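You operate a simulated robot arm through the tools that you are given. There is no shell and no other tool. Be economical: measure what you need, move in short steps, check, and stop when the job is done.

You are at the controls of a simulated robot arm. One attempt, no reset.

TASK
Take the orange master ring and put it on the top of the step plate. Then take the green-banded sleeve and leave it on the shelf under the packing table. Then count the small bright rings on the top of the workbench, then put as many of the inner rings from the top of the workbench on the top of the wash bench. Then open the middle drawer of the workbench, put the white-band ring in the inside of the middle drawer of the workbench, then shut the drawer. Then put the ring on the top of the workbench away on the small shelf. Then put the orange-band small ring on the counter of the stock rack away on the top of the workbench. Keep to this order.

It is judged by the outcome, as a careful person would: the job done as asked, and still so three seconds after it is handed in. It fails if anything else is knocked over, pushed out of place, dropped, spilled or broken.

THE ROBOT
A 6-joint arm with a two-finger parallel gripper on a trunk, on a base that drives. Base frame: it is fixed to the floor where the robot stands at the start and does not move with it; the origin is under the middle of the robot, x ahead of it, y to its left, z up. Units: mm, rad, N and s.
With the tool pointing down near the work surface it reaches from about 320 to 700 mm from the robot's upright axis, wherever it stands. Its first joint turns from -2.897 to 2.897 rad. Places, roughly: green-banded sleeve [-500, 1500, 1000]; inner ring (4x4x3 cm) [-800, 3900, 900]; inside of the middle drawer of the workbench [600, 4100, 600]; middle drawer of the workbench [600, 4000, 700]; orange-band small ring (5x5x2 cm) [7600, 1600, 800]; ring (6x6x3 cm) [-300, 4100, 900]; shelf under the packing table [2000, 2200, 200]; small bright ring (5x5x2 cm) [-500, 3900, 900]; small shelf [2300, -1000, 1000]; top of the step plate [1500, -500, 500]; top of the wash bench [-700, 1500, 900]; top of the workbench [0, 4100, 900]; white-band ring (5x5x2 cm) [-800, 4000, 900]. Payload 4.1 kg.
The tool frame sits at the grasp point between the pads (the TCP): z along the fingers, y along the line on which they close. The tips reach 23 mm beyond it. Largest opening 94 mm; finger width 38, thickness 10; the body of the gripper, 54 by 96 mm, starts 39 mm behind the TCP.
Orientation is told as [roll, pitch, yaw] about the base's x, y, z axes, in that order, counted from this pose: with the fingers straight down and closing along the base's y, the tool's x points along the base's -x, its y along +y and its z along -z.

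THE INTERFACE
- The arm moves only by the tool step_arm. Its argument "motion" is a list of rows, each a list of 2 entries, a list of its own where there are three numbers: the shift along the tool's x, y, z in mm, then the turn, a rotation vector about the tool's x, y, z in rad. In form: [[[x, y, z], [ax, ay, az]], ...]. A call has 1 to 10 rows; each row shifts and turns the commanded pose from where the row before left it, along the tool's axes as they then stand. "claw" is the opening, from 0 (shut) to 1 (fully open), set as the call begins (left out, the last holds). A row lasts 0.2 s, in which the tool goes at most 50 mm and 0.15 rad; a call with a longer step from one row to the next is refused whole, and so is a gripper value outside its range. A pose out of reach is approached as far as the arm can. The call stops where the force on the tool passes 40 N (or 10 N more than at its start, if that is more) or the arm is blocked; 0.2 s more then pass. Each finger travels about 45 mm/s and halts on what it meets, pressing with about 24 N; the grip force reading is that of the motor and also rises with nothing between the fingers. The clock runs only during rows and for 0.2 s after the last one: add rows that do not move to give the fingers time. The reply holds the time, the measured pose of the TCP, the force on the tool along the base axes, the opening and the grip force, in the units named above and with some noise, with the torque about the TCP (base axes, N m) and any sound that the robot's microphone picked up, and new pictures: "views" is both (left out), scene, wrist or none.
- Cameras (640 x 400 px; columns grow to the right, rows downward): "scene" is now at [16.9, 130.7, 1416.3]; the picture's right is [-0.42, -0.91, 0.00], its down [-0.59, 0.27, -0.76] and it looks along [0.69, -0.32, -0.65] (base axes); focal length 263 px, centre (320, 200). "wrist" rides on the gripper at [86, 16, -74] in the tool frame; the picture's right is [-0.18, 0.98, 0.00], its down [-0.58, -0.11, -0.81] and it looks along [-0.79, -0.15, 0.59] (tool axes); focal length 243 px, centre (320, 200). There is no depth. A picture from a camera that has moved, and an enlarged one, comes with that camera's place and axes in the base frame and with its lens.
- raise_lower(by): slides the trunk up (or, below 0, down) by that many mm; the arm and the scene camera ride with it, the base frame stays. It gives what a move gives, with no picture.
- base_move(legs): drives the robot by 1 to 6 legs, each [ahead, turn to the left] in mm and rad, along the robot's own axes; the way and the turn of a leg run together, so that a leg with both is an arc; at most 1500 mm and 3.142 rad a leg. The arm and the cameras ride along, it lands a little off, and it stops where it bumps. It gives what a move gives, and a new picture of the scene camera.
- aim_head(pan, tilt): turns the head with the scene camera to pan (to the left, within 2.705 rad either way) and tilt (down, from -0.506 to 1.204), counted from straight ahead of the robot. It gives what a move gives, and a new picture of the scene camera.
- enlarge(camera, box): a new picture of the part [left, top, right, bottom] of that camera's present view, enlarged. No time passes.
- hand_in(): hands the job in; it is judged then, once.

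Work in short steps. Places have to be worked out from the pictures, the camera data and where the tool is seen: move nearer, look again, correct. Check each grasp and each placing, and mend what went wrong. You have 483 turns and 360 pictures in all, those below and enlarged ones among them. Open the gripper and draw the arm clear of the work before you hand the job in, unless the task says otherwise; then end with one line.

The tools are called as a command line: name --argument value ..., lists and objects as JSON in quotes. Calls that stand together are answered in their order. step_arm: Moves the arm, as the interface text tells. Its arguments: {"type":"object","properties":{"motion":{"type":"array"},"claw":{"type":"number"},"views":{"type":"string","enum":["both","scene","wrist","none"]}},"required":["motion"]} The other tools are called the same way: raise_lower (by) slides the trunk up or down; base_move (legs) drives the base; aim_head (pan, tilt) turns the head that bears the scene camera; enlarge (camera, box) takes an enlarged picture of a part of a camera's view; hand_in () hands the job in.

At the start:

```text
t: 0.0
position: [427.0, 47.3, 1011.8]
ee_rot: [-0.001, -0.001, -0.002]
ft_force: [0.3, -0.1, -0.1]
moment: [-0.03, -0.02, 0.01]
opening: 93.9
grasp_force: 0.0
trunk travel left (down, up): [-375.0, 215.0]
robot x, y, heading: [-6.4, -1.5, -0.002]
head pan, tilt: [-0.435, 0.707]
```

scene: 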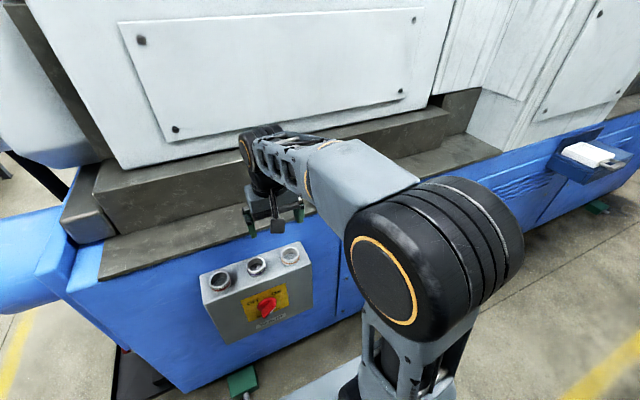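
wrist: 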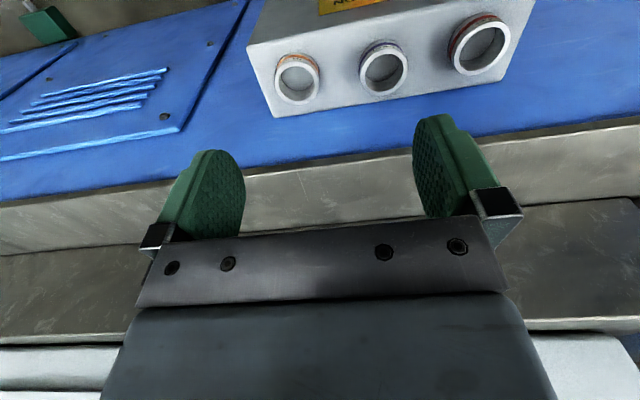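

The scene shows a big machine with a control box ahead that holds three ring-like things. I look around with the head to find the orange master ring and the step plate.

enlarge --camera "scene" --box '[180, 220, 340, 360]'

aim_head --pan -0.3 --tilt 0.3

aim_head --pan -1.2 --tilt 0.4

aim_head --pan 1.0 --tilt 0.4

aim_head --pan 2.2 --tilt 0.4

aim_head --pan -2.4 --tilt 0.4

```text
2.86 times, centred on (260, 290) of scene
camera zoom: at [16.9, 130.7, 1416.3], right [-0.42, -0.91, 0.0], down [-0.59, 0.27, -0.76], along [0.69, -0.32, -0.65], focal length 752 px, centre (491, -57)
```

zoom: 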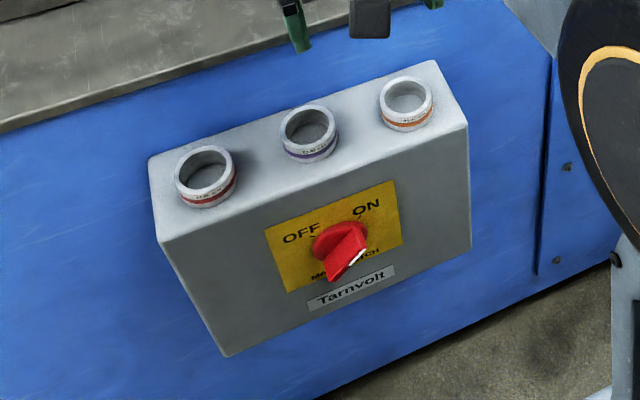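

```text
t: 0.9
position: [427.6, 46.8, 1010.5]
ee_rot: [0.002, 0.0, 0.001]
ft_force: [-0.6, 1.0, 0.0]
moment: [0.03, -0.01, -0.01]
opening: 94.1
grasp_force: 0.0
trunk travel left (down, up): [-375.0, 215.0]
robot x, y, heading: [3.7, 0.7, 0.002]
head pan, tilt: [-0.3, 0.3]
camera scene: at [29.3, 138.8, 1452.9], right [-0.3, -0.96, 0.0], down [-0.28, 0.09, -0.95], along [0.91, -0.28, -0.3], focal length 263 px, centre (320, 200)
```

scene: 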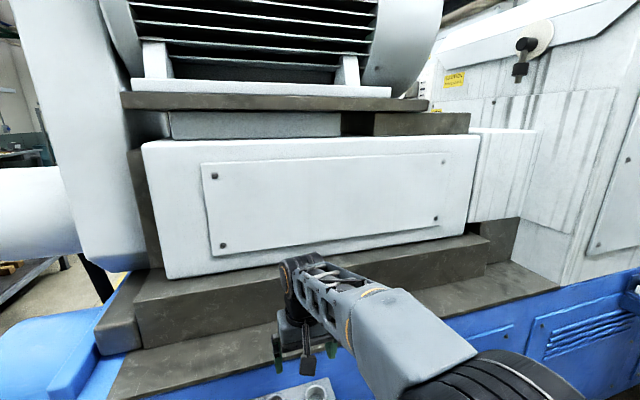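

```text
t: 2.1
position: [427.1, 47.4, 1011.6]
ee_rot: [-0.001, -0.001, 0.0]
ft_force: [0.0, 0.3, 0.1]
moment: [-0.01, 0.0, 0.01]
opening: 94.0
grasp_force: 0.1
trunk travel left (down, up): [-375.0, 215.0]
robot x, y, heading: [0.6, 0.6, 0.004]
head pan, tilt: [-1.201, 0.4]
camera scene: at [-26.4, 80.0, 1443.8], right [-0.93, -0.36, 0.0], down [-0.14, 0.36, -0.92], along [0.33, -0.86, -0.39], focal length 263 px, centre (320, 200)
```

scene: 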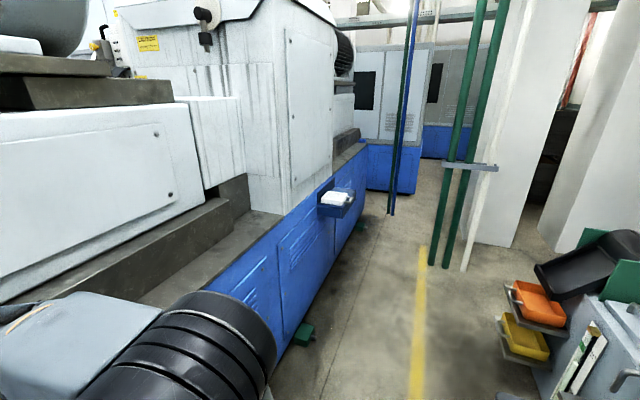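

```text
t: 4.1
position: [427.5, 47.6, 1009.7]
ee_rot: [0.0, -0.001, 0.0]
ft_force: [0.5, -0.4, 1.1]
moment: [0.02, -0.03, 0.02]
opening: 94.0
grasp_force: 0.2
trunk travel left (down, up): [-375.0, 215.0]
robot x, y, heading: [-1.8, 0.6, -0.004]
head pan, tilt: [1.0, 0.4]
camera scene: at [-9.8, 244.3, 1443.7], right [0.84, -0.54, 0.0], down [-0.21, -0.33, -0.92], along [0.5, 0.77, -0.39], focal length 263 px, centre (320, 200)
```

scene: 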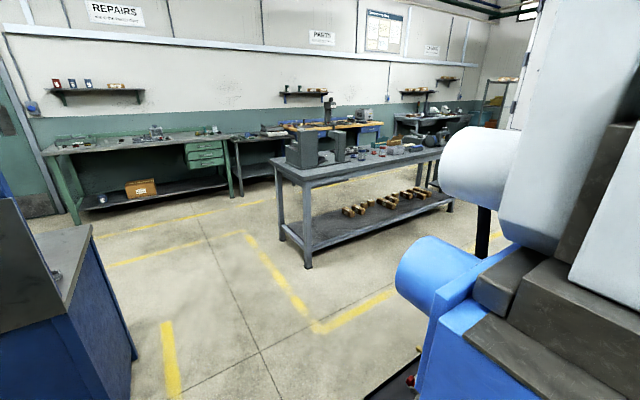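

```text
t: 5.5
position: [428.3, 47.1, 1011.2]
ee_rot: [0.001, 0.002, 0.001]
ft_force: [-1.2, 0.2, 0.4]
moment: [0.02, 0.0, -0.02]
opening: 93.8
grasp_force: 0.0
trunk travel left (down, up): [-375.0, 215.0]
robot x, y, heading: [1.4, -0.8, -0.001]
head pan, tilt: [2.201, 0.4]
camera scene: at [-114.5, 241.3, 1443.7], right [0.81, 0.59, 0.0], down [0.23, -0.31, -0.92], along [-0.54, 0.74, -0.39], focal length 263 px, centre (320, 200)
```

scene: 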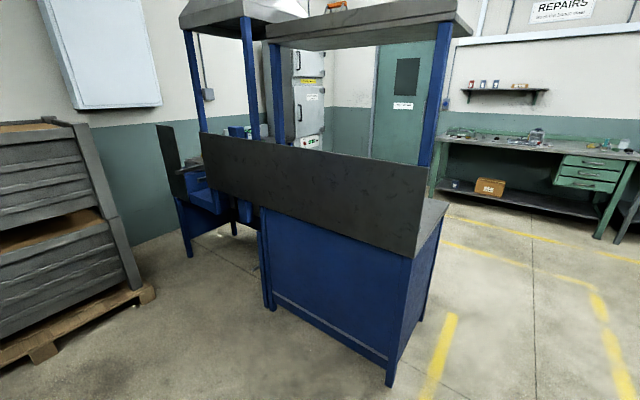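

```text
t: 9.2
position: [427.1, 47.4, 1012.0]
ee_rot: [0.001, -0.001, 0.0]
ft_force: [-0.1, 0.5, 0.2]
moment: [0.0, 0.0, -0.02]
opening: 94.0
grasp_force: 0.0
trunk travel left (down, up): [-375.0, 215.0]
robot x, y, heading: [1.0, -1.4, -0.002]
head pan, tilt: [-2.4, 0.4]
camera scene: at [-128.2, 103.8, 1443.7], right [-0.68, 0.74, 0.0], down [0.29, 0.26, -0.92], along [-0.68, -0.62, -0.39], focal length 263 px, centre (320, 200)
```

scene: 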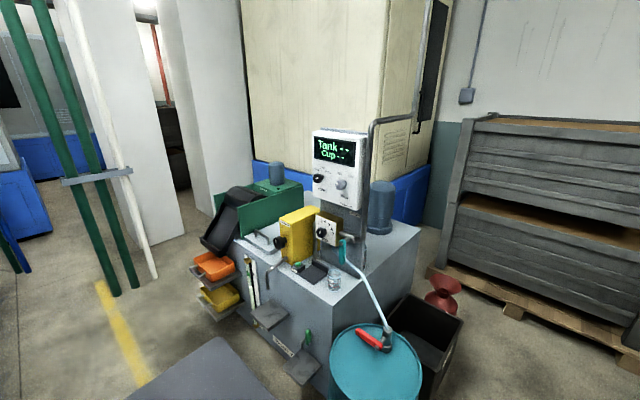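

Three rings sit on the switch box. I enlarge them to tell the orange one apart.

aim_head --pan -0.435 --tilt 0.9

enlarge --camera "wrist" --box '[240, 0, 560, 140]'

enlarge --camera "scene" --box '[200, 160, 340, 260]'

```text
t: 11.1
position: [428.2, 48.0, 1009.9]
ee_rot: [0.0, 0.001, -0.001]
ft_force: [0.0, -0.6, 0.9]
moment: [0.04, -0.01, -0.01]
opening: 94.1
grasp_force: 0.1
trunk travel left (down, up): [-375.0, 215.0]
robot x, y, heading: [-0.9, -1.9, -0.003]
head pan, tilt: [-0.435, 0.901]
camera scene: at [8.5, 134.6, 1400.7], right [-0.42, -0.91, 0.0], down [-0.71, 0.33, -0.62], along [0.56, -0.26, -0.78], focal length 263 px, centre (320, 200)
```

scene: 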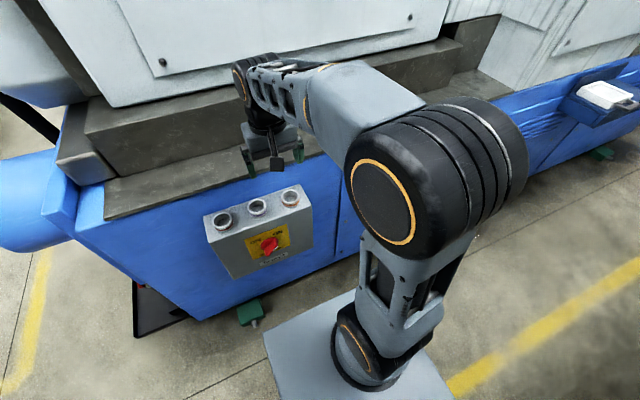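

```text
2.00 times, centred on (400, 70) of wrist
camera zoom: at [340.2, 62.2, 1085.4], right [0.18, 0.98, 0.0], down [0.58, -0.11, 0.81], along [0.79, -0.15, -0.59], focal length 485 px, centre (160, 460)
```

zoom: 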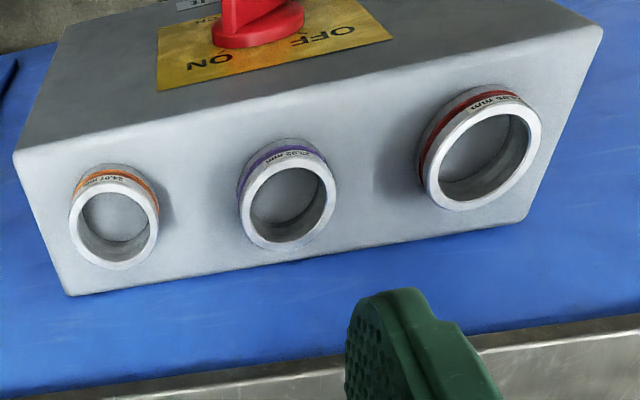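

```text
4.00 times, centred on (270, 210) of scene
camera zoom: at [8.5, 134.6, 1400.7], right [-0.42, -0.91, 0.0], down [-0.71, 0.33, -0.62], along [0.56, -0.26, -0.78], focal length 1053 px, centre (520, 160)
```

zoom: 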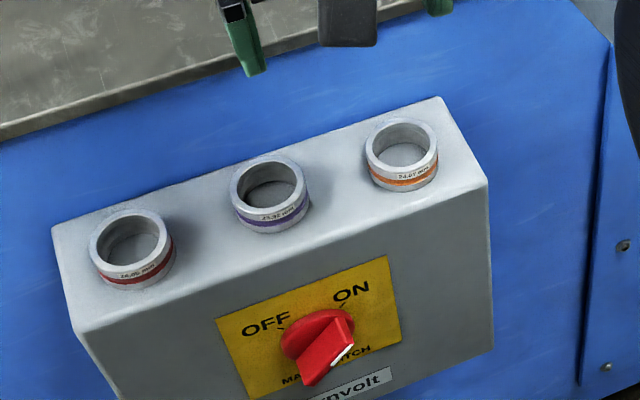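

Orange ring is the one nearest y≈13: rim centre about (473.5, 12.8), top z≈816. I move above it, then partway down.

step_arm --motion '[[[-23, -17.5, 0], [0, 0, 0]], [[-22.5, -17.5, 0], [0, 0, 0]], [[0, 0, 45], [0, 0, 0]], [[0, 0, 45], [0, 0, 0]], [[0, 0, 45], [0, 0, 0]], [[0, 0, 0], [0, 0, 0]]]' --claw 1

```text
t: 12.5
position: [474.7, 12.9, 876.2]
ee_rot: [-0.001, 0.0, 0.0]
ft_force: [0.6, 0.2, -0.8]
moment: [0.03, 0.01, -0.01]
opening: 93.9
grasp_force: 0.1
trunk travel left (down, up): [-375.0, 215.0]
robot x, y, heading: [-0.3, -1.9, -0.003]
head pan, tilt: [-0.435, 0.901]
camera scene: at [8.8, 134.6, 1400.7], right [-0.42, -0.91, 0.0], down [-0.71, 0.33, -0.62], along [0.56, -0.26, -0.78], focal length 263 px, centre (320, 200)
camera wrist: at [387.4, 28.8, 950.0], right [0.18, 0.98, 0.0], down [0.58, -0.11, 0.81], along [0.79, -0.15, -0.59], focal length 243 px, centre (320, 200)
```

scene: 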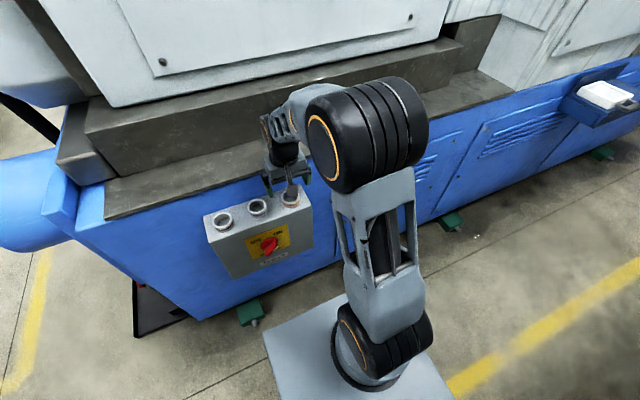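
wrist: 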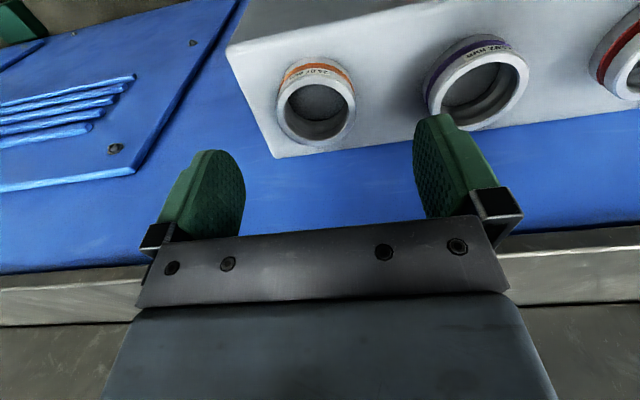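

Ring reads (475, 11); I trim and descend to TCP z≈818 then close.

step_arm --motion '[[[0, -1.5, 29], [0, 0, 0]], [[0, 0, 29], [0, 0, 0]], [[0, 0, 0], [0, 0, 0]]]' --views "both"

```text
t: 13.3
position: [473.4, 10.3, 815.6]
ee_rot: [-0.001, 0.0, 0.0]
ft_force: [-0.5, 0.2, -0.1]
moment: [-0.02, 0.01, -0.01]
opening: 94.3
grasp_force: 0.0
trunk travel left (down, up): [-375.0, 215.0]
robot x, y, heading: [0.5, 0.3, 0.002]
head pan, tilt: [-0.435, 0.901]
camera scene: at [8.8, 134.6, 1400.7], right [-0.42, -0.91, 0.0], down [-0.71, 0.33, -0.62], along [0.56, -0.26, -0.78], focal length 263 px, centre (320, 200)
camera wrist: at [386.4, 26.2, 890.6], right [0.18, 0.98, 0.0], down [0.58, -0.11, 0.81], along [0.79, -0.15, -0.59], focal length 243 px, centre (320, 200)
```

scene: 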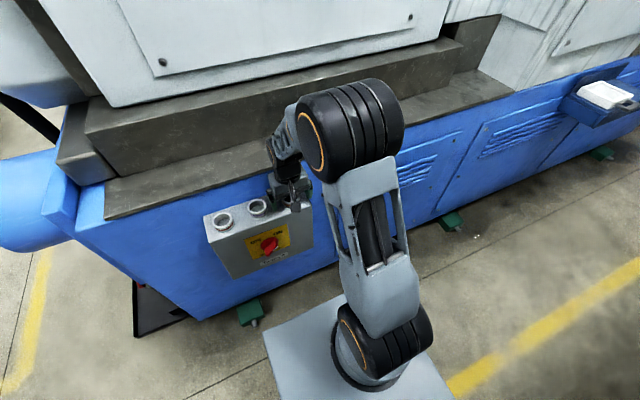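
wrist: 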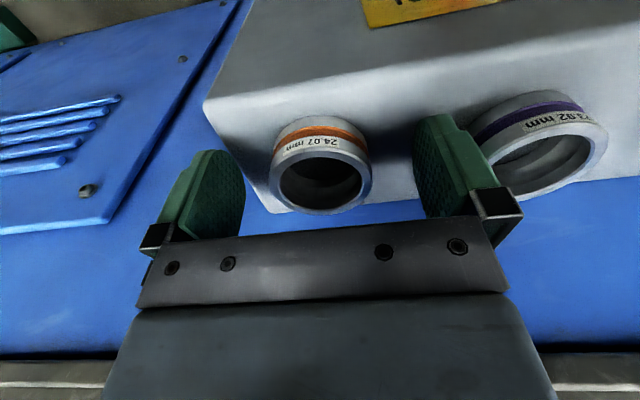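

Fingers straddle the ring; closing.

step_arm --motion '[[[0, 0, 0], [0, 0, 0]], [[0, 0, 0], [0, 0, 0]], [[0, 0, 0], [0, 0, 0]], [[0, 0, 0], [0, 0, 0]], [[0, 0, 0], [0, 0, 0]]]' --claw 0 --views "wrist"

step_arm --motion '[[[0, 0, -40], [0, 0, 0]], [[0, 0, -40], [0, 0, 0]], [[0, 0, -40], [0, 0, 0]], [[0, 0, -40], [0, 0, 0]]]' --views "wrist"

```text
t: 14.5
position: [471.7, 11.6, 816.9]
ee_rot: [0.001, 0.0, 0.0]
ft_force: [-0.4, -0.1, -0.2]
moment: [-0.02, -0.04, 0.04]
opening: 51.5
grasp_force: 24.2
trunk travel left (down, up): [-375.0, 215.0]
robot x, y, heading: [-2.5, -1.0, -0.0]
head pan, tilt: [-0.435, 0.901]
camera wrist: at [386.2, 26.2, 891.0], right [0.18, 0.98, 0.0], down [0.58, -0.11, 0.81], along [0.79, -0.15, -0.59], focal length 243 px, centre (320, 200)
```

wrist: 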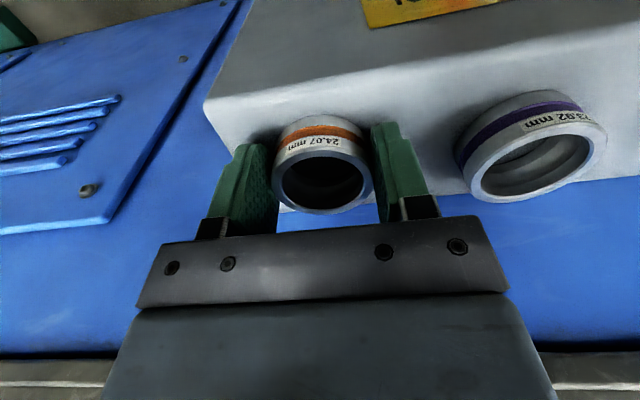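

```text
t: 15.5
position: [470.8, 11.1, 978.9]
ee_rot: [-0.001, 0.0, 0.001]
ft_force: [-0.6, 0.2, -1.5]
moment: [0.03, 0.05, 0.0]
opening: 51.7
grasp_force: 23.7
trunk travel left (down, up): [-375.0, 215.0]
robot x, y, heading: [3.3, 0.6, -0.001]
head pan, tilt: [-0.435, 0.901]
camera wrist: at [384.7, 26.8, 1053.2], right [0.18, 0.98, 0.0], down [0.58, -0.11, 0.81], along [0.79, -0.15, -0.59], focal length 243 px, centre (320, 200)
```

wrist: 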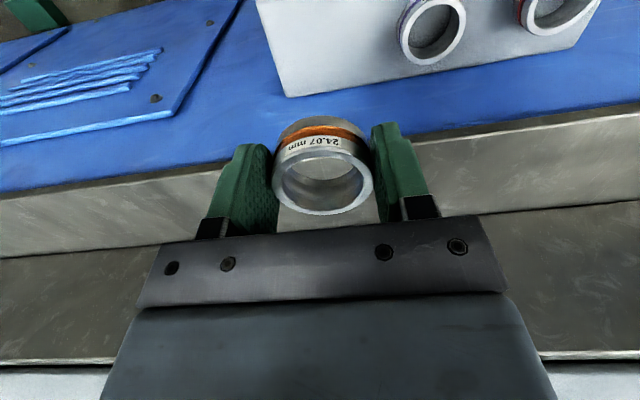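

The ring is held (51.6 mm). The step plate and small shelf seem to be behind the machine, so I back off and drive round its left end.

base_move --legs '[[-100, 0], [0, 1.35], [800, 0]]'

aim_head --pan -1.0 --tilt 0.5

```text
t: 23.9
position: [196.1, 1243.8, 978.2]
ee_rot: [0.0, 0.003, 1.328]
ft_force: [0.3, 0.7, -1.6]
moment: [-0.02, 0.02, 0.01]
opening: 51.5
grasp_force: 24.4
trunk travel left (down, up): [-375.0, 215.0]
robot x, y, heading: [90.7, 781.4, 1.329]
head pan, tilt: [-0.435, 0.901]
camera scene: at [-35.0, 822.4, 1400.7], right [0.78, -0.63, 0.0], down [-0.49, -0.61, -0.62], along [0.39, 0.48, -0.78], focal length 263 px, centre (320, 200)
```

scene: 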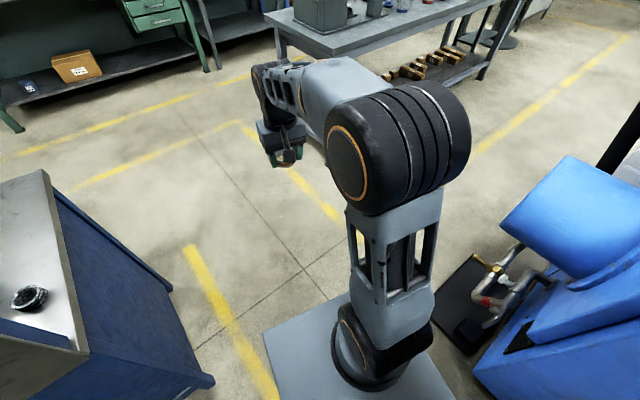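

```text
t: 24.8
position: [195.4, 1242.3, 977.9]
ee_rot: [0.0, -0.002, 1.329]
ft_force: [0.0, -0.2, -1.2]
moment: [-0.01, -0.01, -0.02]
opening: 51.3
grasp_force: 24.0
trunk travel left (down, up): [-375.0, 215.0]
robot x, y, heading: [92.7, 780.2, 1.326]
head pan, tilt: [-1.0, 0.499]
camera scene: at [3.8, 793.0, 1434.5], right [0.32, -0.95, 0.0], down [-0.45, -0.15, -0.88], along [0.83, 0.28, -0.48], focal length 263 px, centre (320, 200)
```

scene: 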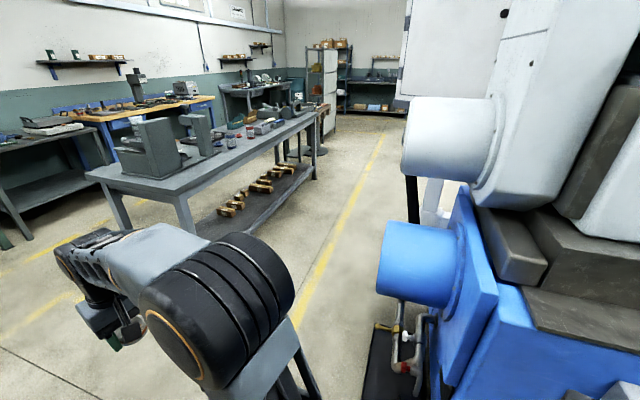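

The corridor between machine end (y≈850) and packing table (y≈1900) is free. I drive along it at y≈1330.

base_move --legs '[[550, 0], [0, -1.327], [1300, 0]]'

aim_head --pan -1.0 --tilt 0.4

```text
t: 37.6
position: [2027.1, 1292.6, 978.0]
ee_rot: [0.001, 0.0, -0.027]
ft_force: [-0.6, -0.5, -1.7]
moment: [0.0, 0.0, -0.02]
opening: 51.5
grasp_force: 23.4
trunk travel left (down, up): [-375.0, 215.0]
robot x, y, heading: [1555.9, 1295.6, -0.028]
head pan, tilt: [-1.0, 0.499]
camera scene: at [1546.9, 1383.9, 1434.6], right [-0.86, -0.52, 0.0], down [-0.25, 0.41, -0.88], along [0.45, -0.75, -0.48], focal length 263 px, centre (320, 200)
```

scene: 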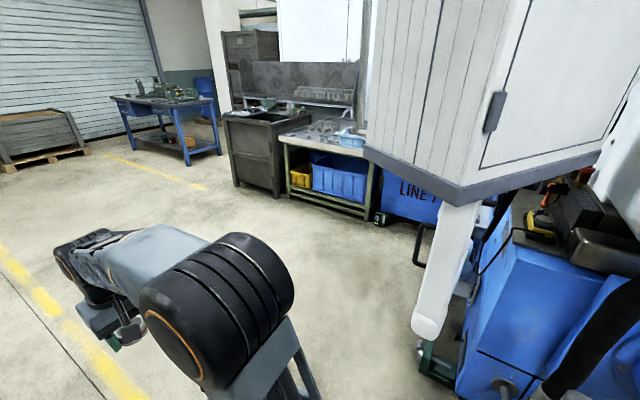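

```text
t: 38.3
position: [2027.6, 1291.0, 976.7]
ee_rot: [-0.002, 0.001, -0.027]
ft_force: [0.4, -0.3, -1.2]
moment: [-0.01, 0.01, 0.01]
opening: 51.5
grasp_force: 23.9
trunk travel left (down, up): [-375.0, 215.0]
robot x, y, heading: [1554.4, 1293.4, -0.03]
head pan, tilt: [-1.0, 0.4]
camera scene: at [1547.7, 1382.5, 1443.7], right [-0.86, -0.52, 0.0], down [-0.2, 0.33, -0.92], along [0.48, -0.79, -0.39], focal length 263 px, centre (320, 200)
```

scene: 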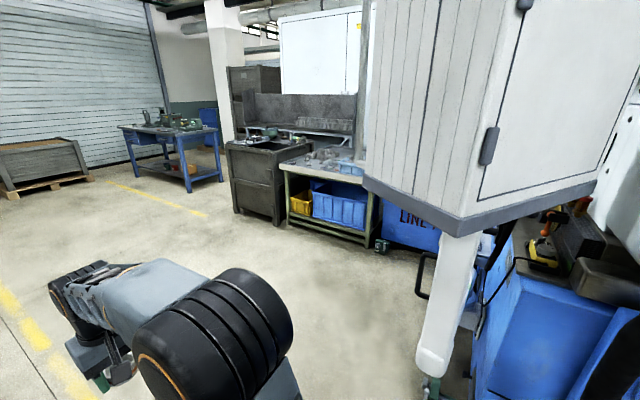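

I drive on a bit and look to the right rear behind the white cabinet.

base_move --legs '[[900, 0], [0, -1.54], [600, 0]]'

aim_head --pan -0.5 --tilt 0.4

```text
t: 49.7
position: [2457.0, 209.1, 977.3]
ee_rot: [0.001, -0.001, -1.561]
ft_force: [-1.0, 0.4, -1.3]
moment: [-0.01, 0.01, -0.01]
opening: 51.1
grasp_force: 24.0
trunk travel left (down, up): [-375.0, 215.0]
robot x, y, heading: [2444.5, 681.7, -1.565]
head pan, tilt: [-1.0, 0.4]
camera scene: at [2530.8, 691.7, 1443.7], right [-0.55, 0.84, 0.0], down [0.33, 0.21, -0.92], along [-0.77, -0.51, -0.39], focal length 263 px, centre (320, 200)
```

scene: 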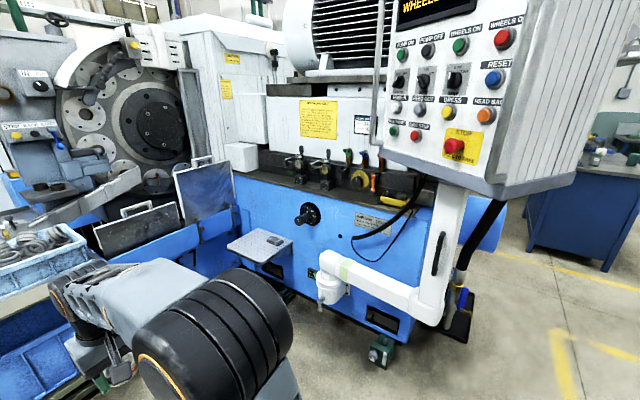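

```text
t: 50.6
position: [2457.7, 209.4, 976.7]
ee_rot: [0.0, -0.001, -1.558]
ft_force: [0.2, -0.2, -1.2]
moment: [0.02, 0.01, 0.04]
opening: 51.5
grasp_force: 23.6
trunk travel left (down, up): [-375.0, 215.0]
robot x, y, heading: [2439.7, 676.7, -1.562]
head pan, tilt: [-0.499, 0.4]
camera scene: at [2564.7, 660.7, 1443.7], right [-0.88, 0.47, 0.0], down [0.18, 0.34, -0.92], along [-0.43, -0.81, -0.39], focal length 263 px, centre (320, 200)
```

scene: 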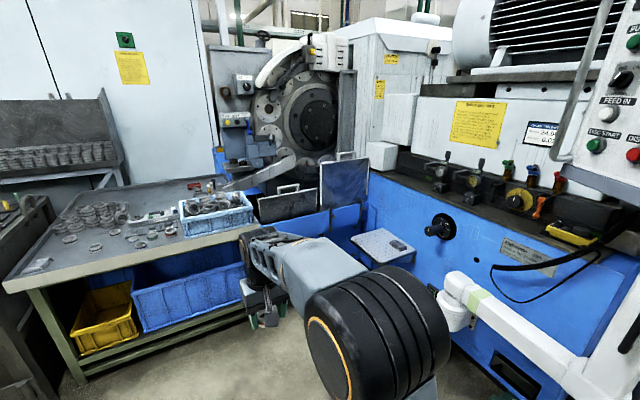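

The step plate is the small plate sticking out of the machine at about (1510, -440, 500). I enlarge it.

enlarge --camera "scene" --box '[320, 200, 480, 300]'

aim_head --pan -0.3 --tilt 0.8

```text
4.00 times, centred on (400, 250) of scene
camera zoom: at [2564.7, 660.7, 1443.7], right [-0.88, 0.47, 0.0], down [0.18, 0.34, -0.92], along [-0.43, -0.81, -0.39], focal length 1053 px, centre (0, 0)
```

zoom: 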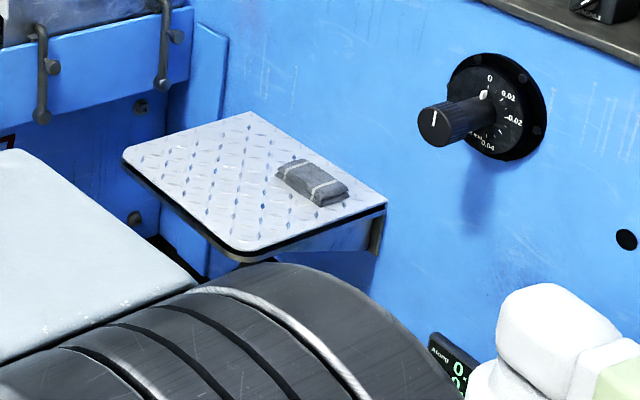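

```text
t: 51.5
position: [2458.4, 209.3, 978.0]
ee_rot: [0.0, 0.0, -1.562]
ft_force: [0.8, 0.8, -0.9]
moment: [0.05, -0.01, -0.02]
opening: 51.4
grasp_force: 24.4
trunk travel left (down, up): [-375.0, 215.0]
robot x, y, heading: [2445.3, 678.9, -1.565]
head pan, tilt: [-0.3, 0.799]
camera scene: at [2585.1, 665.1, 1408.7], right [-0.96, 0.29, 0.0], down [0.21, 0.69, -0.7], along [-0.2, -0.67, -0.72], focal length 263 px, centre (320, 200)
```

scene: 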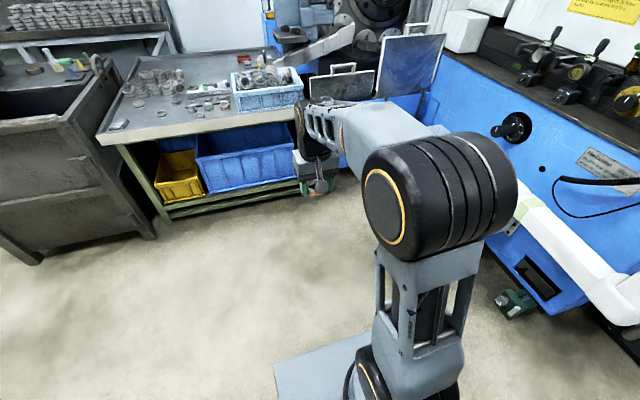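

I drive diagonally to about (1975, 55) facing the step plate.

base_move --legs '[[0, -0.65], [790, 0]]'

aim_head --pan 0.1 --tilt 0.8

```text
t: 57.5
position: [1705.4, -349.0, 977.7]
ee_rot: [-0.002, 0.0, -2.204]
ft_force: [-0.6, 0.7, -2.5]
moment: [-0.01, 0.0, -0.02]
opening: 51.2
grasp_force: 24.3
trunk travel left (down, up): [-375.0, 215.0]
robot x, y, heading: [1977.3, 35.9, -2.204]
head pan, tilt: [-0.3, 0.799]
camera scene: at [2079.3, -59.7, 1408.6], right [-0.6, 0.8, 0.0], down [0.58, 0.43, -0.7], along [-0.56, -0.42, -0.72], focal length 263 px, centre (320, 200)
```

scene: 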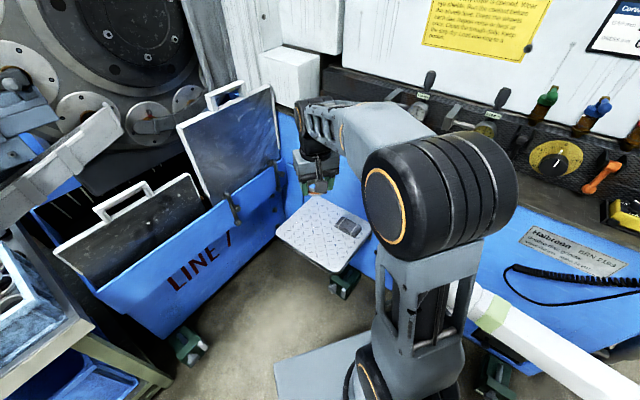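

```text
t: 58.4
position: [1705.5, -349.1, 978.5]
ee_rot: [0.0, 0.001, -2.203]
ft_force: [0.5, 0.8, -1.9]
moment: [0.04, -0.02, -0.01]
opening: 51.4
grasp_force: 24.2
trunk travel left (down, up): [-375.0, 215.0]
robot x, y, heading: [1971.8, 38.4, -2.203]
head pan, tilt: [0.099, 0.799]
camera scene: at [2103.1, -81.1, 1408.6], right [-0.86, 0.51, 0.0], down [0.36, 0.62, -0.7], along [-0.35, -0.6, -0.72], focal length 263 px, centre (320, 200)
```

scene: 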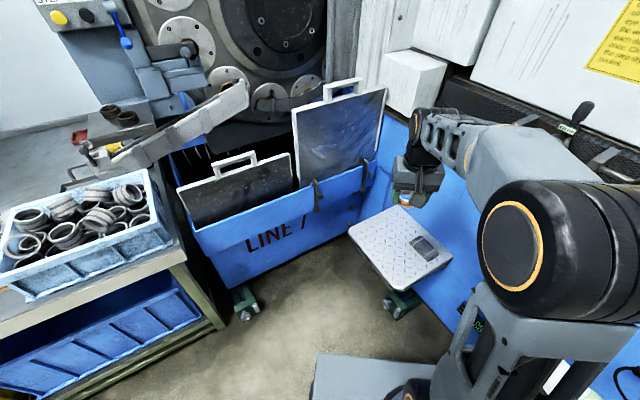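

Plate spans about x 1350–1650, y -310…-615, z≈500, with a rag pack near (1426,-387). I drive 90 closer, then lower the trunk and go above (1570,-480).

base_move --legs '[[90, 0]]'

step_arm --motion '[[[-30, -11, 0], [0, 0, 0]], [[-32, -11, 0], [0, 0, 0]], [[-33, -10, 0], [0, 0, 0]]]' --views "none"

raise_lower --by -300

step_arm --motion '[[[0, 0, 0], [0, 0, 0]]]'

```text
t: 59.5
position: [1652.6, -421.6, 977.8]
ee_rot: [0.0, -0.001, -2.204]
ft_force: [-0.1, 1.0, -1.2]
moment: [0.01, -0.02, 0.02]
opening: 51.4
grasp_force: 24.2
trunk travel left (down, up): [-375.0, 215.0]
robot x, y, heading: [1919.3, -32.7, -2.2]
head pan, tilt: [0.099, 0.799]
camera scene: at [2050.4, -153.0, 1408.6], right [-0.86, 0.51, 0.0], down [0.36, 0.62, -0.7], along [-0.35, -0.6, -0.72], focal length 263 px, centre (320, 200)
```

scene: 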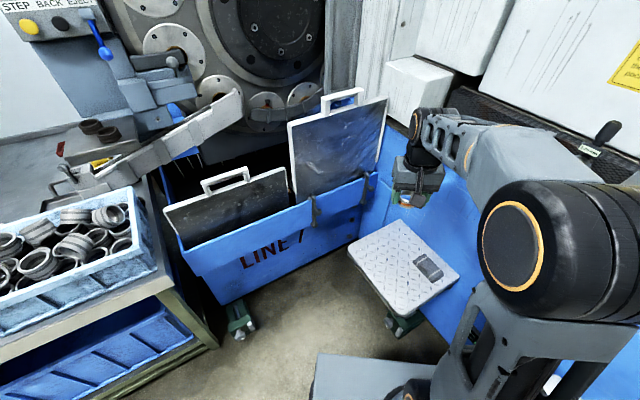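

```text
t: 60.3
position: [1569.2, -479.2, 975.5]
ee_rot: [0.0, 0.001, -2.202]
ft_force: [0.0, -0.2, -1.2]
moment: [-0.03, 0.01, 0.03]
opening: 51.5
grasp_force: 24.0
trunk travel left (down, up): [-375.0, 215.0]
robot x, y, heading: [1923.0, -34.8, -2.204]
head pan, tilt: [0.099, 0.799]
```

```text
t: 63.3
position: [1568.6, -478.3, 676.4]
ee_rot: [0.001, 0.001, -2.203]
ft_force: [-0.6, 0.1, -0.9]
moment: [0.02, 0.0, 0.03]
opening: 51.7
grasp_force: 24.0
trunk travel left (down, up): [-75.0, 515.0]
robot x, y, heading: [1922.9, -35.2, -2.199]
head pan, tilt: [0.099, 0.799]
```

```text
t: 63.7
position: [1569.5, -480.5, 677.3]
ee_rot: [0.0, -0.001, -2.202]
ft_force: [-0.1, -0.3, -1.5]
moment: [0.0, 0.02, -0.02]
opening: 51.5
grasp_force: 24.8
trunk travel left (down, up): [-75.0, 515.0]
robot x, y, heading: [1923.4, -35.2, -2.204]
head pan, tilt: [0.099, 0.799]
camera scene: at [2050.4, -153.0, 1108.7], right [-0.86, 0.51, 0.0], down [0.36, 0.62, -0.7], along [-0.35, -0.6, -0.72], focal length 263 px, centre (320, 200)
camera wrist: at [1632.3, -420.1, 750.8], right [0.68, -0.73, 0.0], down [-0.43, -0.41, 0.81], along [-0.59, -0.55, -0.59], focal length 243 px, centre (320, 200)
```

scene: 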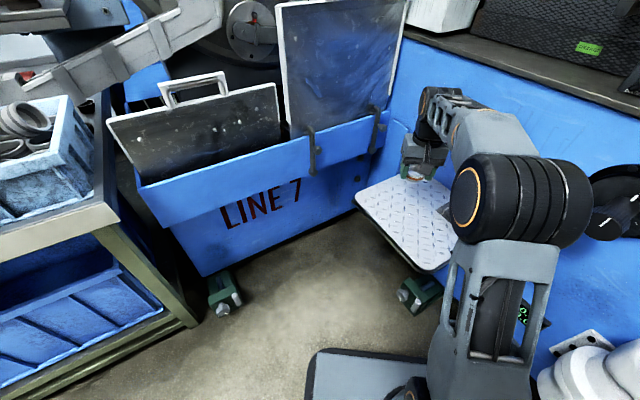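
wrist: 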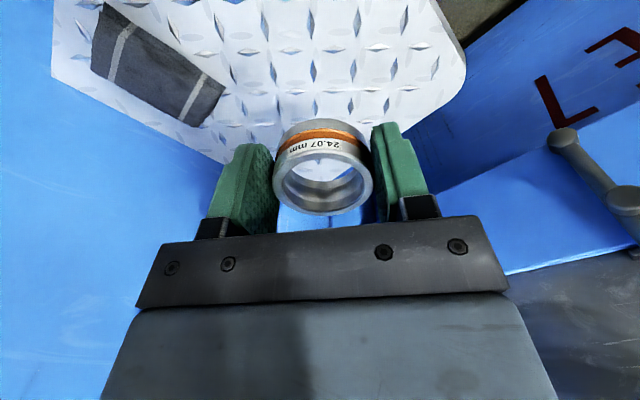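

Landing point is on clear plate. Plate top is about z 506; I descend to ~556, then slowly till contact.

step_arm --motion '[[[0, 0, 40], [0, 0, 0]], [[0, 0, 40], [0, 0, 0]], [[0, 0, 38], [0, 0, 0]], [[0, 0, 0], [0, 0, 0]]]'

```text
t: 64.7
position: [1569.1, -481.0, 557.6]
ee_rot: [0.0, 0.0, -2.203]
ft_force: [0.1, 0.3, -1.2]
moment: [0.03, 0.06, -0.01]
opening: 51.3
grasp_force: 23.8
trunk travel left (down, up): [-75.0, 515.0]
robot x, y, heading: [1919.8, -32.5, -2.201]
head pan, tilt: [0.099, 0.799]
camera scene: at [2050.4, -153.0, 1108.6], right [-0.86, 0.51, 0.0], down [0.36, 0.62, -0.7], along [-0.35, -0.6, -0.72], focal length 263 px, centre (320, 200)
camera wrist: at [1632.5, -421.5, 632.6], right [0.68, -0.73, 0.0], down [-0.43, -0.41, 0.81], along [-0.59, -0.55, -0.59], focal length 243 px, centre (320, 200)
```

scene: 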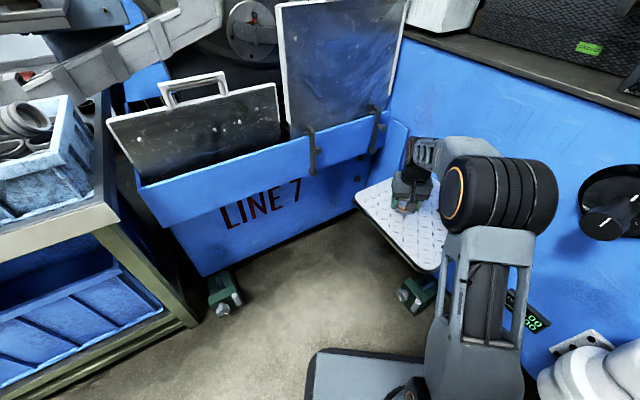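
wrist: 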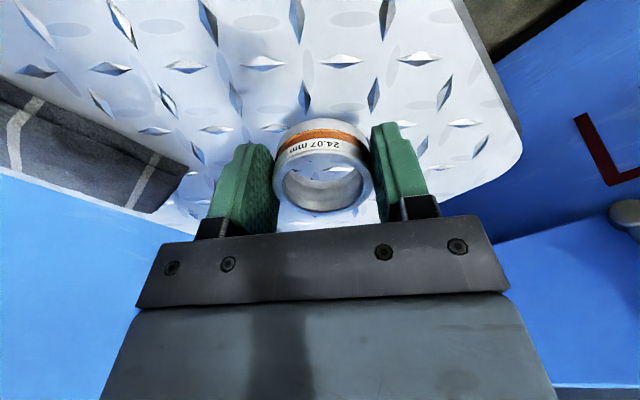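

Clear. Slow descent until contact.

step_arm --motion '[[[0, 0, 10], [0, 0, 0]], [[0, 0, 6], [0, 0, 0]], [[0, 0, 3], [0, 0, 0]], [[0, 0, 3], [0, 0, 0]], [[0, 0, 2], [0, 0, 0]], [[0, 0, 0], [0, 0, 0]]]' --views "wrist"

```text
t: 66.1
position: [1569.4, -479.1, 534.0]
ee_rot: [0.0, 0.0, -2.203]
ft_force: [0.4, 0.5, -2.0]
moment: [0.01, -0.01, -0.03]
opening: 51.4
grasp_force: 23.8
trunk travel left (down, up): [-75.0, 515.0]
robot x, y, heading: [1919.6, -33.6, -2.205]
head pan, tilt: [0.099, 0.799]
camera wrist: at [1632.4, -420.3, 609.1], right [0.68, -0.73, 0.0], down [-0.43, -0.41, 0.81], along [-0.59, -0.55, -0.59], focal length 243 px, centre (320, 200)
```

wrist: 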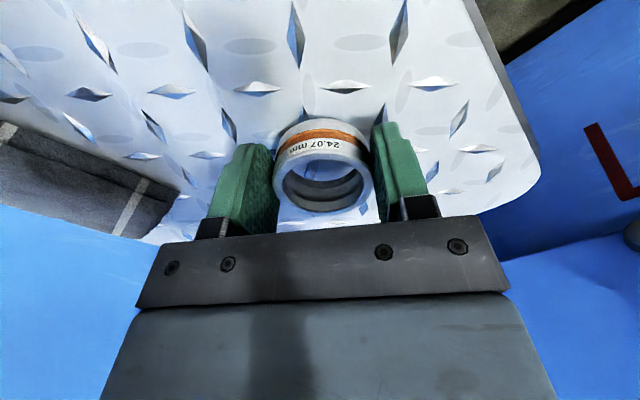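

step_arm --motion '[[[0, 0, 2], [0, 0, 0]], [[0, 0, 2], [0, 0, 0]], [[0, 0, 2], [0, 0, 0]], [[0, 0, 2], [0, 0, 0]], [[0, 0, 0], [0, 0, 0]]]' --views "wrist"

```text
t: 67.3
position: [1567.6, -479.9, 527.0]
ee_rot: [0.0, -0.002, -2.202]
ft_force: [-1.3, 1.1, 7.9]
moment: [0.14, -0.1, 0.02]
opening: 51.7
grasp_force: 24.1
trunk travel left (down, up): [-75.0, 515.0]
robot x, y, heading: [1924.1, -31.9, -2.203]
head pan, tilt: [0.099, 0.799]
camera wrist: at [1632.0, -419.8, 601.3], right [0.68, -0.73, 0.0], down [-0.43, -0.4, 0.81], along [-0.59, -0.55, -0.59], focal length 243 px, centre (320, 200)
```

wrist: 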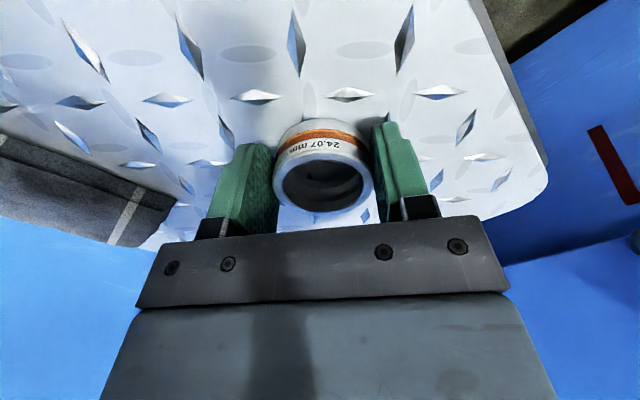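

Contact (force ~8 N up). I open and rise.

step_arm --motion '[[[0, 0, 0], [0, 0, 0]], [[0, 0, 0], [0, 0, 0]], [[0, 0, 0], [0, 0, 0]], [[0, 0, 0], [0, 0, 0]]]' --claw 0.85 --views "none"

step_arm --motion '[[[0, 0, -20], [0, 0, 0]], [[0, 0, -40], [0, 0, 0]], [[0, 0, -40], [0, 0, 0]], [[0, 0, -40], [0, 0, 0]]]' --views "wrist"

raise_lower --by 300

step_arm --motion '[[[50, 0, 0], [0, 0, 0]], [[50, 0, 0], [0, 0, 0]], [[50, 0, 0], [0, 0, 0]]]' --views "scene"

```text
t: 68.3
position: [1569.8, -479.2, 526.1]
ee_rot: [0.0, -0.001, -2.201]
ft_force: [0.0, 0.1, -0.6]
moment: [0.01, -0.04, -0.04]
opening: 79.9
grasp_force: 0.0
trunk travel left (down, up): [-75.0, 515.0]
robot x, y, heading: [1926.1, -33.0, -2.206]
head pan, tilt: [0.099, 0.799]
```

```text
t: 69.3
position: [1569.7, -480.1, 666.9]
ee_rot: [0.002, 0.001, -2.202]
ft_force: [0.7, 0.0, -0.7]
moment: [-0.01, -0.03, 0.01]
opening: 80.0
grasp_force: 0.0
trunk travel left (down, up): [-75.0, 515.0]
robot x, y, heading: [1921.4, -34.6, -2.203]
head pan, tilt: [0.099, 0.799]
camera wrist: at [1632.7, -420.1, 740.9], right [0.68, -0.73, 0.0], down [-0.43, -0.41, 0.81], along [-0.59, -0.55, -0.59], focal length 243 px, centre (320, 200)
```

wrist: 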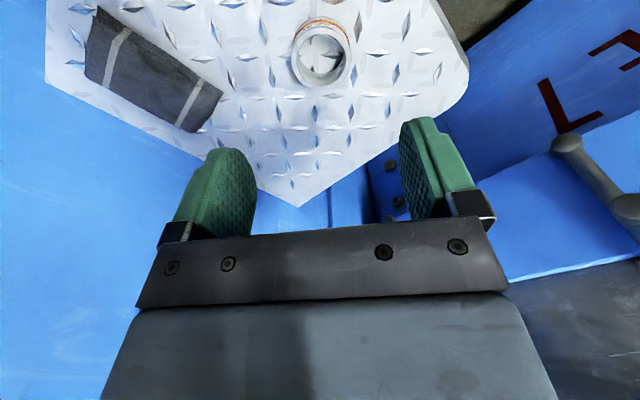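

```text
t: 72.3
position: [1569.8, -479.9, 964.6]
ee_rot: [0.0, 0.001, -2.203]
ft_force: [0.1, 0.0, -0.2]
moment: [0.01, -0.01, 0.01]
opening: 80.0
grasp_force: 0.2
trunk travel left (down, up): [-375.0, 215.0]
robot x, y, heading: [1919.1, -33.9, -2.201]
head pan, tilt: [0.099, 0.799]
```

```text
t: 73.1
position: [1659.1, -357.3, 968.0]
ee_rot: [0.0, 0.001, -2.202]
ft_force: [-0.1, 0.1, -0.5]
moment: [0.0, -0.05, 0.02]
opening: 79.9
grasp_force: 0.1
trunk travel left (down, up): [-375.0, 215.0]
robot x, y, heading: [1920.7, -32.7, -2.206]
head pan, tilt: [0.099, 0.799]
camera scene: at [2050.5, -153.0, 1408.6], right [-0.86, 0.51, 0.0], down [0.36, 0.62, -0.7], along [-0.35, -0.6, -0.72], focal length 263 px, centre (320, 200)
```

scene: 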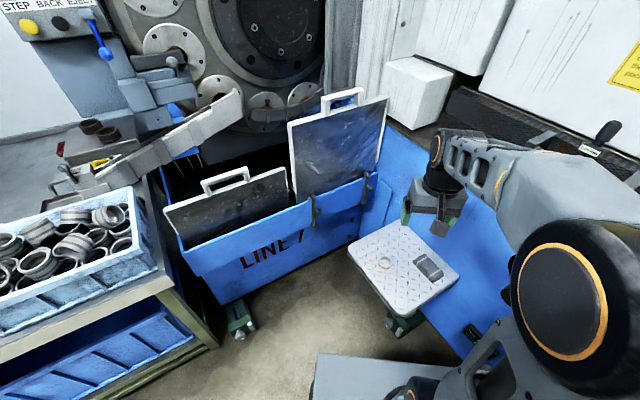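

The ring is on the plate. While here I look for the small shelf near (2300,-1000,1000).

aim_head --pan 0.9 --tilt 0.45

```text
t: 74.2
position: [1657.7, -358.3, 967.6]
ee_rot: [0.0, 0.0, -2.201]
ft_force: [0.0, 0.2, 0.4]
moment: [-0.03, -0.03, 0.0]
opening: 79.7
grasp_force: 0.0
trunk travel left (down, up): [-375.0, 215.0]
robot x, y, heading: [1919.4, -31.7, -2.206]
head pan, tilt: [0.901, 0.45]
camera scene: at [2115.8, -172.1, 1439.0], right [-0.96, -0.26, 0.0], down [-0.12, 0.42, -0.9], along [0.24, -0.87, -0.44], focal length 263 px, centre (320, 200)
```

scene: 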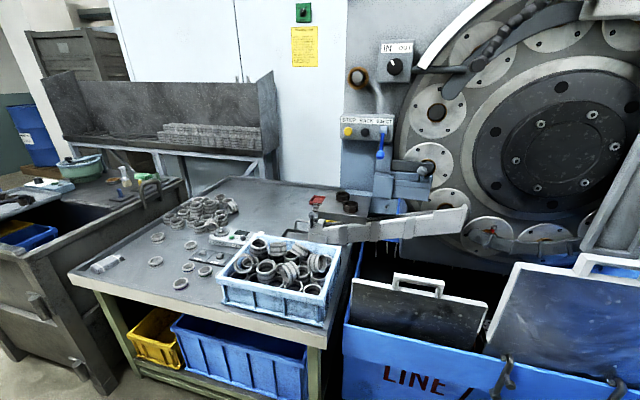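

enlarge --camera "scene" --box '[270, 130, 430, 260]'

```text
3.08 times, centred on (350, 195) of scene
camera zoom: at [2115.8, -172.1, 1439.0], right [-0.96, -0.26, 0.0], down [-0.12, 0.42, -0.9], along [0.24, -0.87, -0.44], focal length 810 px, centre (228, 215)
```

zoom: 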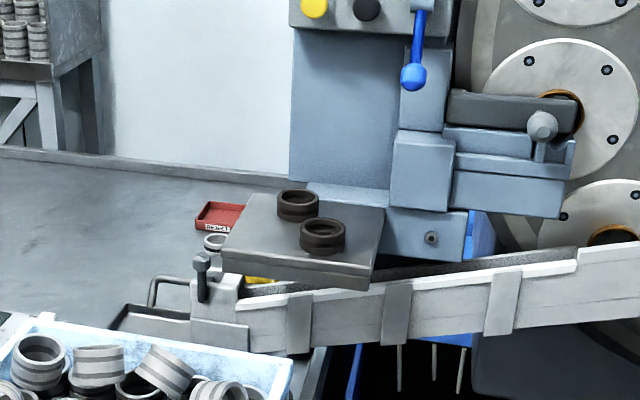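

That little plate with two dark rings is the small shelf. Now I drive back around to the wash bench for the sleeve.

base_move --legs '[[-790, 0], [0, -2.18], [650, 0], [0, 1.24], [1500, 0], [400, 0]]'

aim_head --pan 0.0 --tilt 0.4

```text
t: 99.0
position: [-108.5, 1316.8, 967.3]
ee_rot: [0.0, 0.0, 3.103]
ft_force: [-0.5, -0.9, 0.2]
moment: [0.01, -0.03, 0.01]
opening: 79.9
grasp_force: 0.0
trunk travel left (down, up): [-375.0, 215.0]
robot x, y, heading: [309.1, 1283.3, 3.101]
head pan, tilt: [0.901, 0.45]
camera scene: at [302.5, 1040.8, 1439.1], right [-0.76, 0.65, 0.0], down [0.28, 0.33, -0.9], along [-0.59, -0.68, -0.44], focal length 263 px, centre (320, 200)
```

scene: 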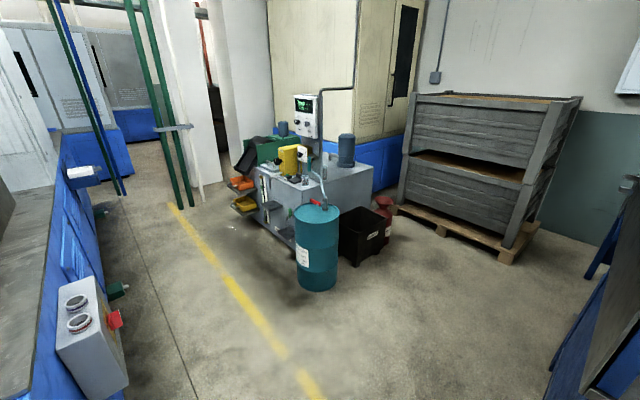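

```text
t: 100.2
position: [-108.8, 1316.2, 968.4]
ee_rot: [-0.001, 0.0, 3.104]
ft_force: [-0.3, -0.2, 0.5]
moment: [0.0, 0.01, 0.02]
opening: 80.0
grasp_force: 0.1
trunk travel left (down, up): [-375.0, 215.0]
robot x, y, heading: [308.1, 1280.6, 3.099]
head pan, tilt: [0.0, 0.4]
camera scene: at [269.7, 1114.1, 1443.7], right [0.04, 1.0, 0.0], down [0.39, -0.01, -0.92], along [-0.92, 0.03, -0.39], focal length 263 px, centre (320, 200)
```

scene: 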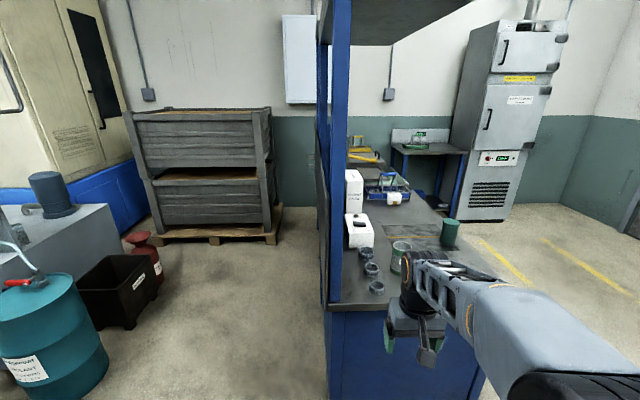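

enlarge --camera "scene" --box '[320, 150, 480, 310]'

```text
2.50 times, centred on (400, 230) of scene
camera zoom: at [269.7, 1114.1, 1443.7], right [0.04, 1.0, 0.0], down [0.39, -0.01, -0.92], along [-0.92, 0.03, -0.39], focal length 658 px, centre (120, 125)
```

zoom: 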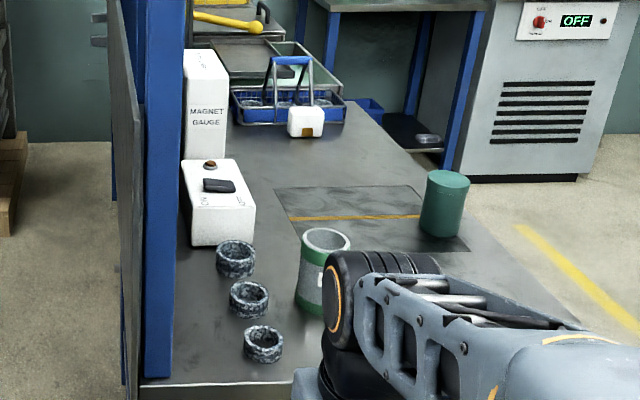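

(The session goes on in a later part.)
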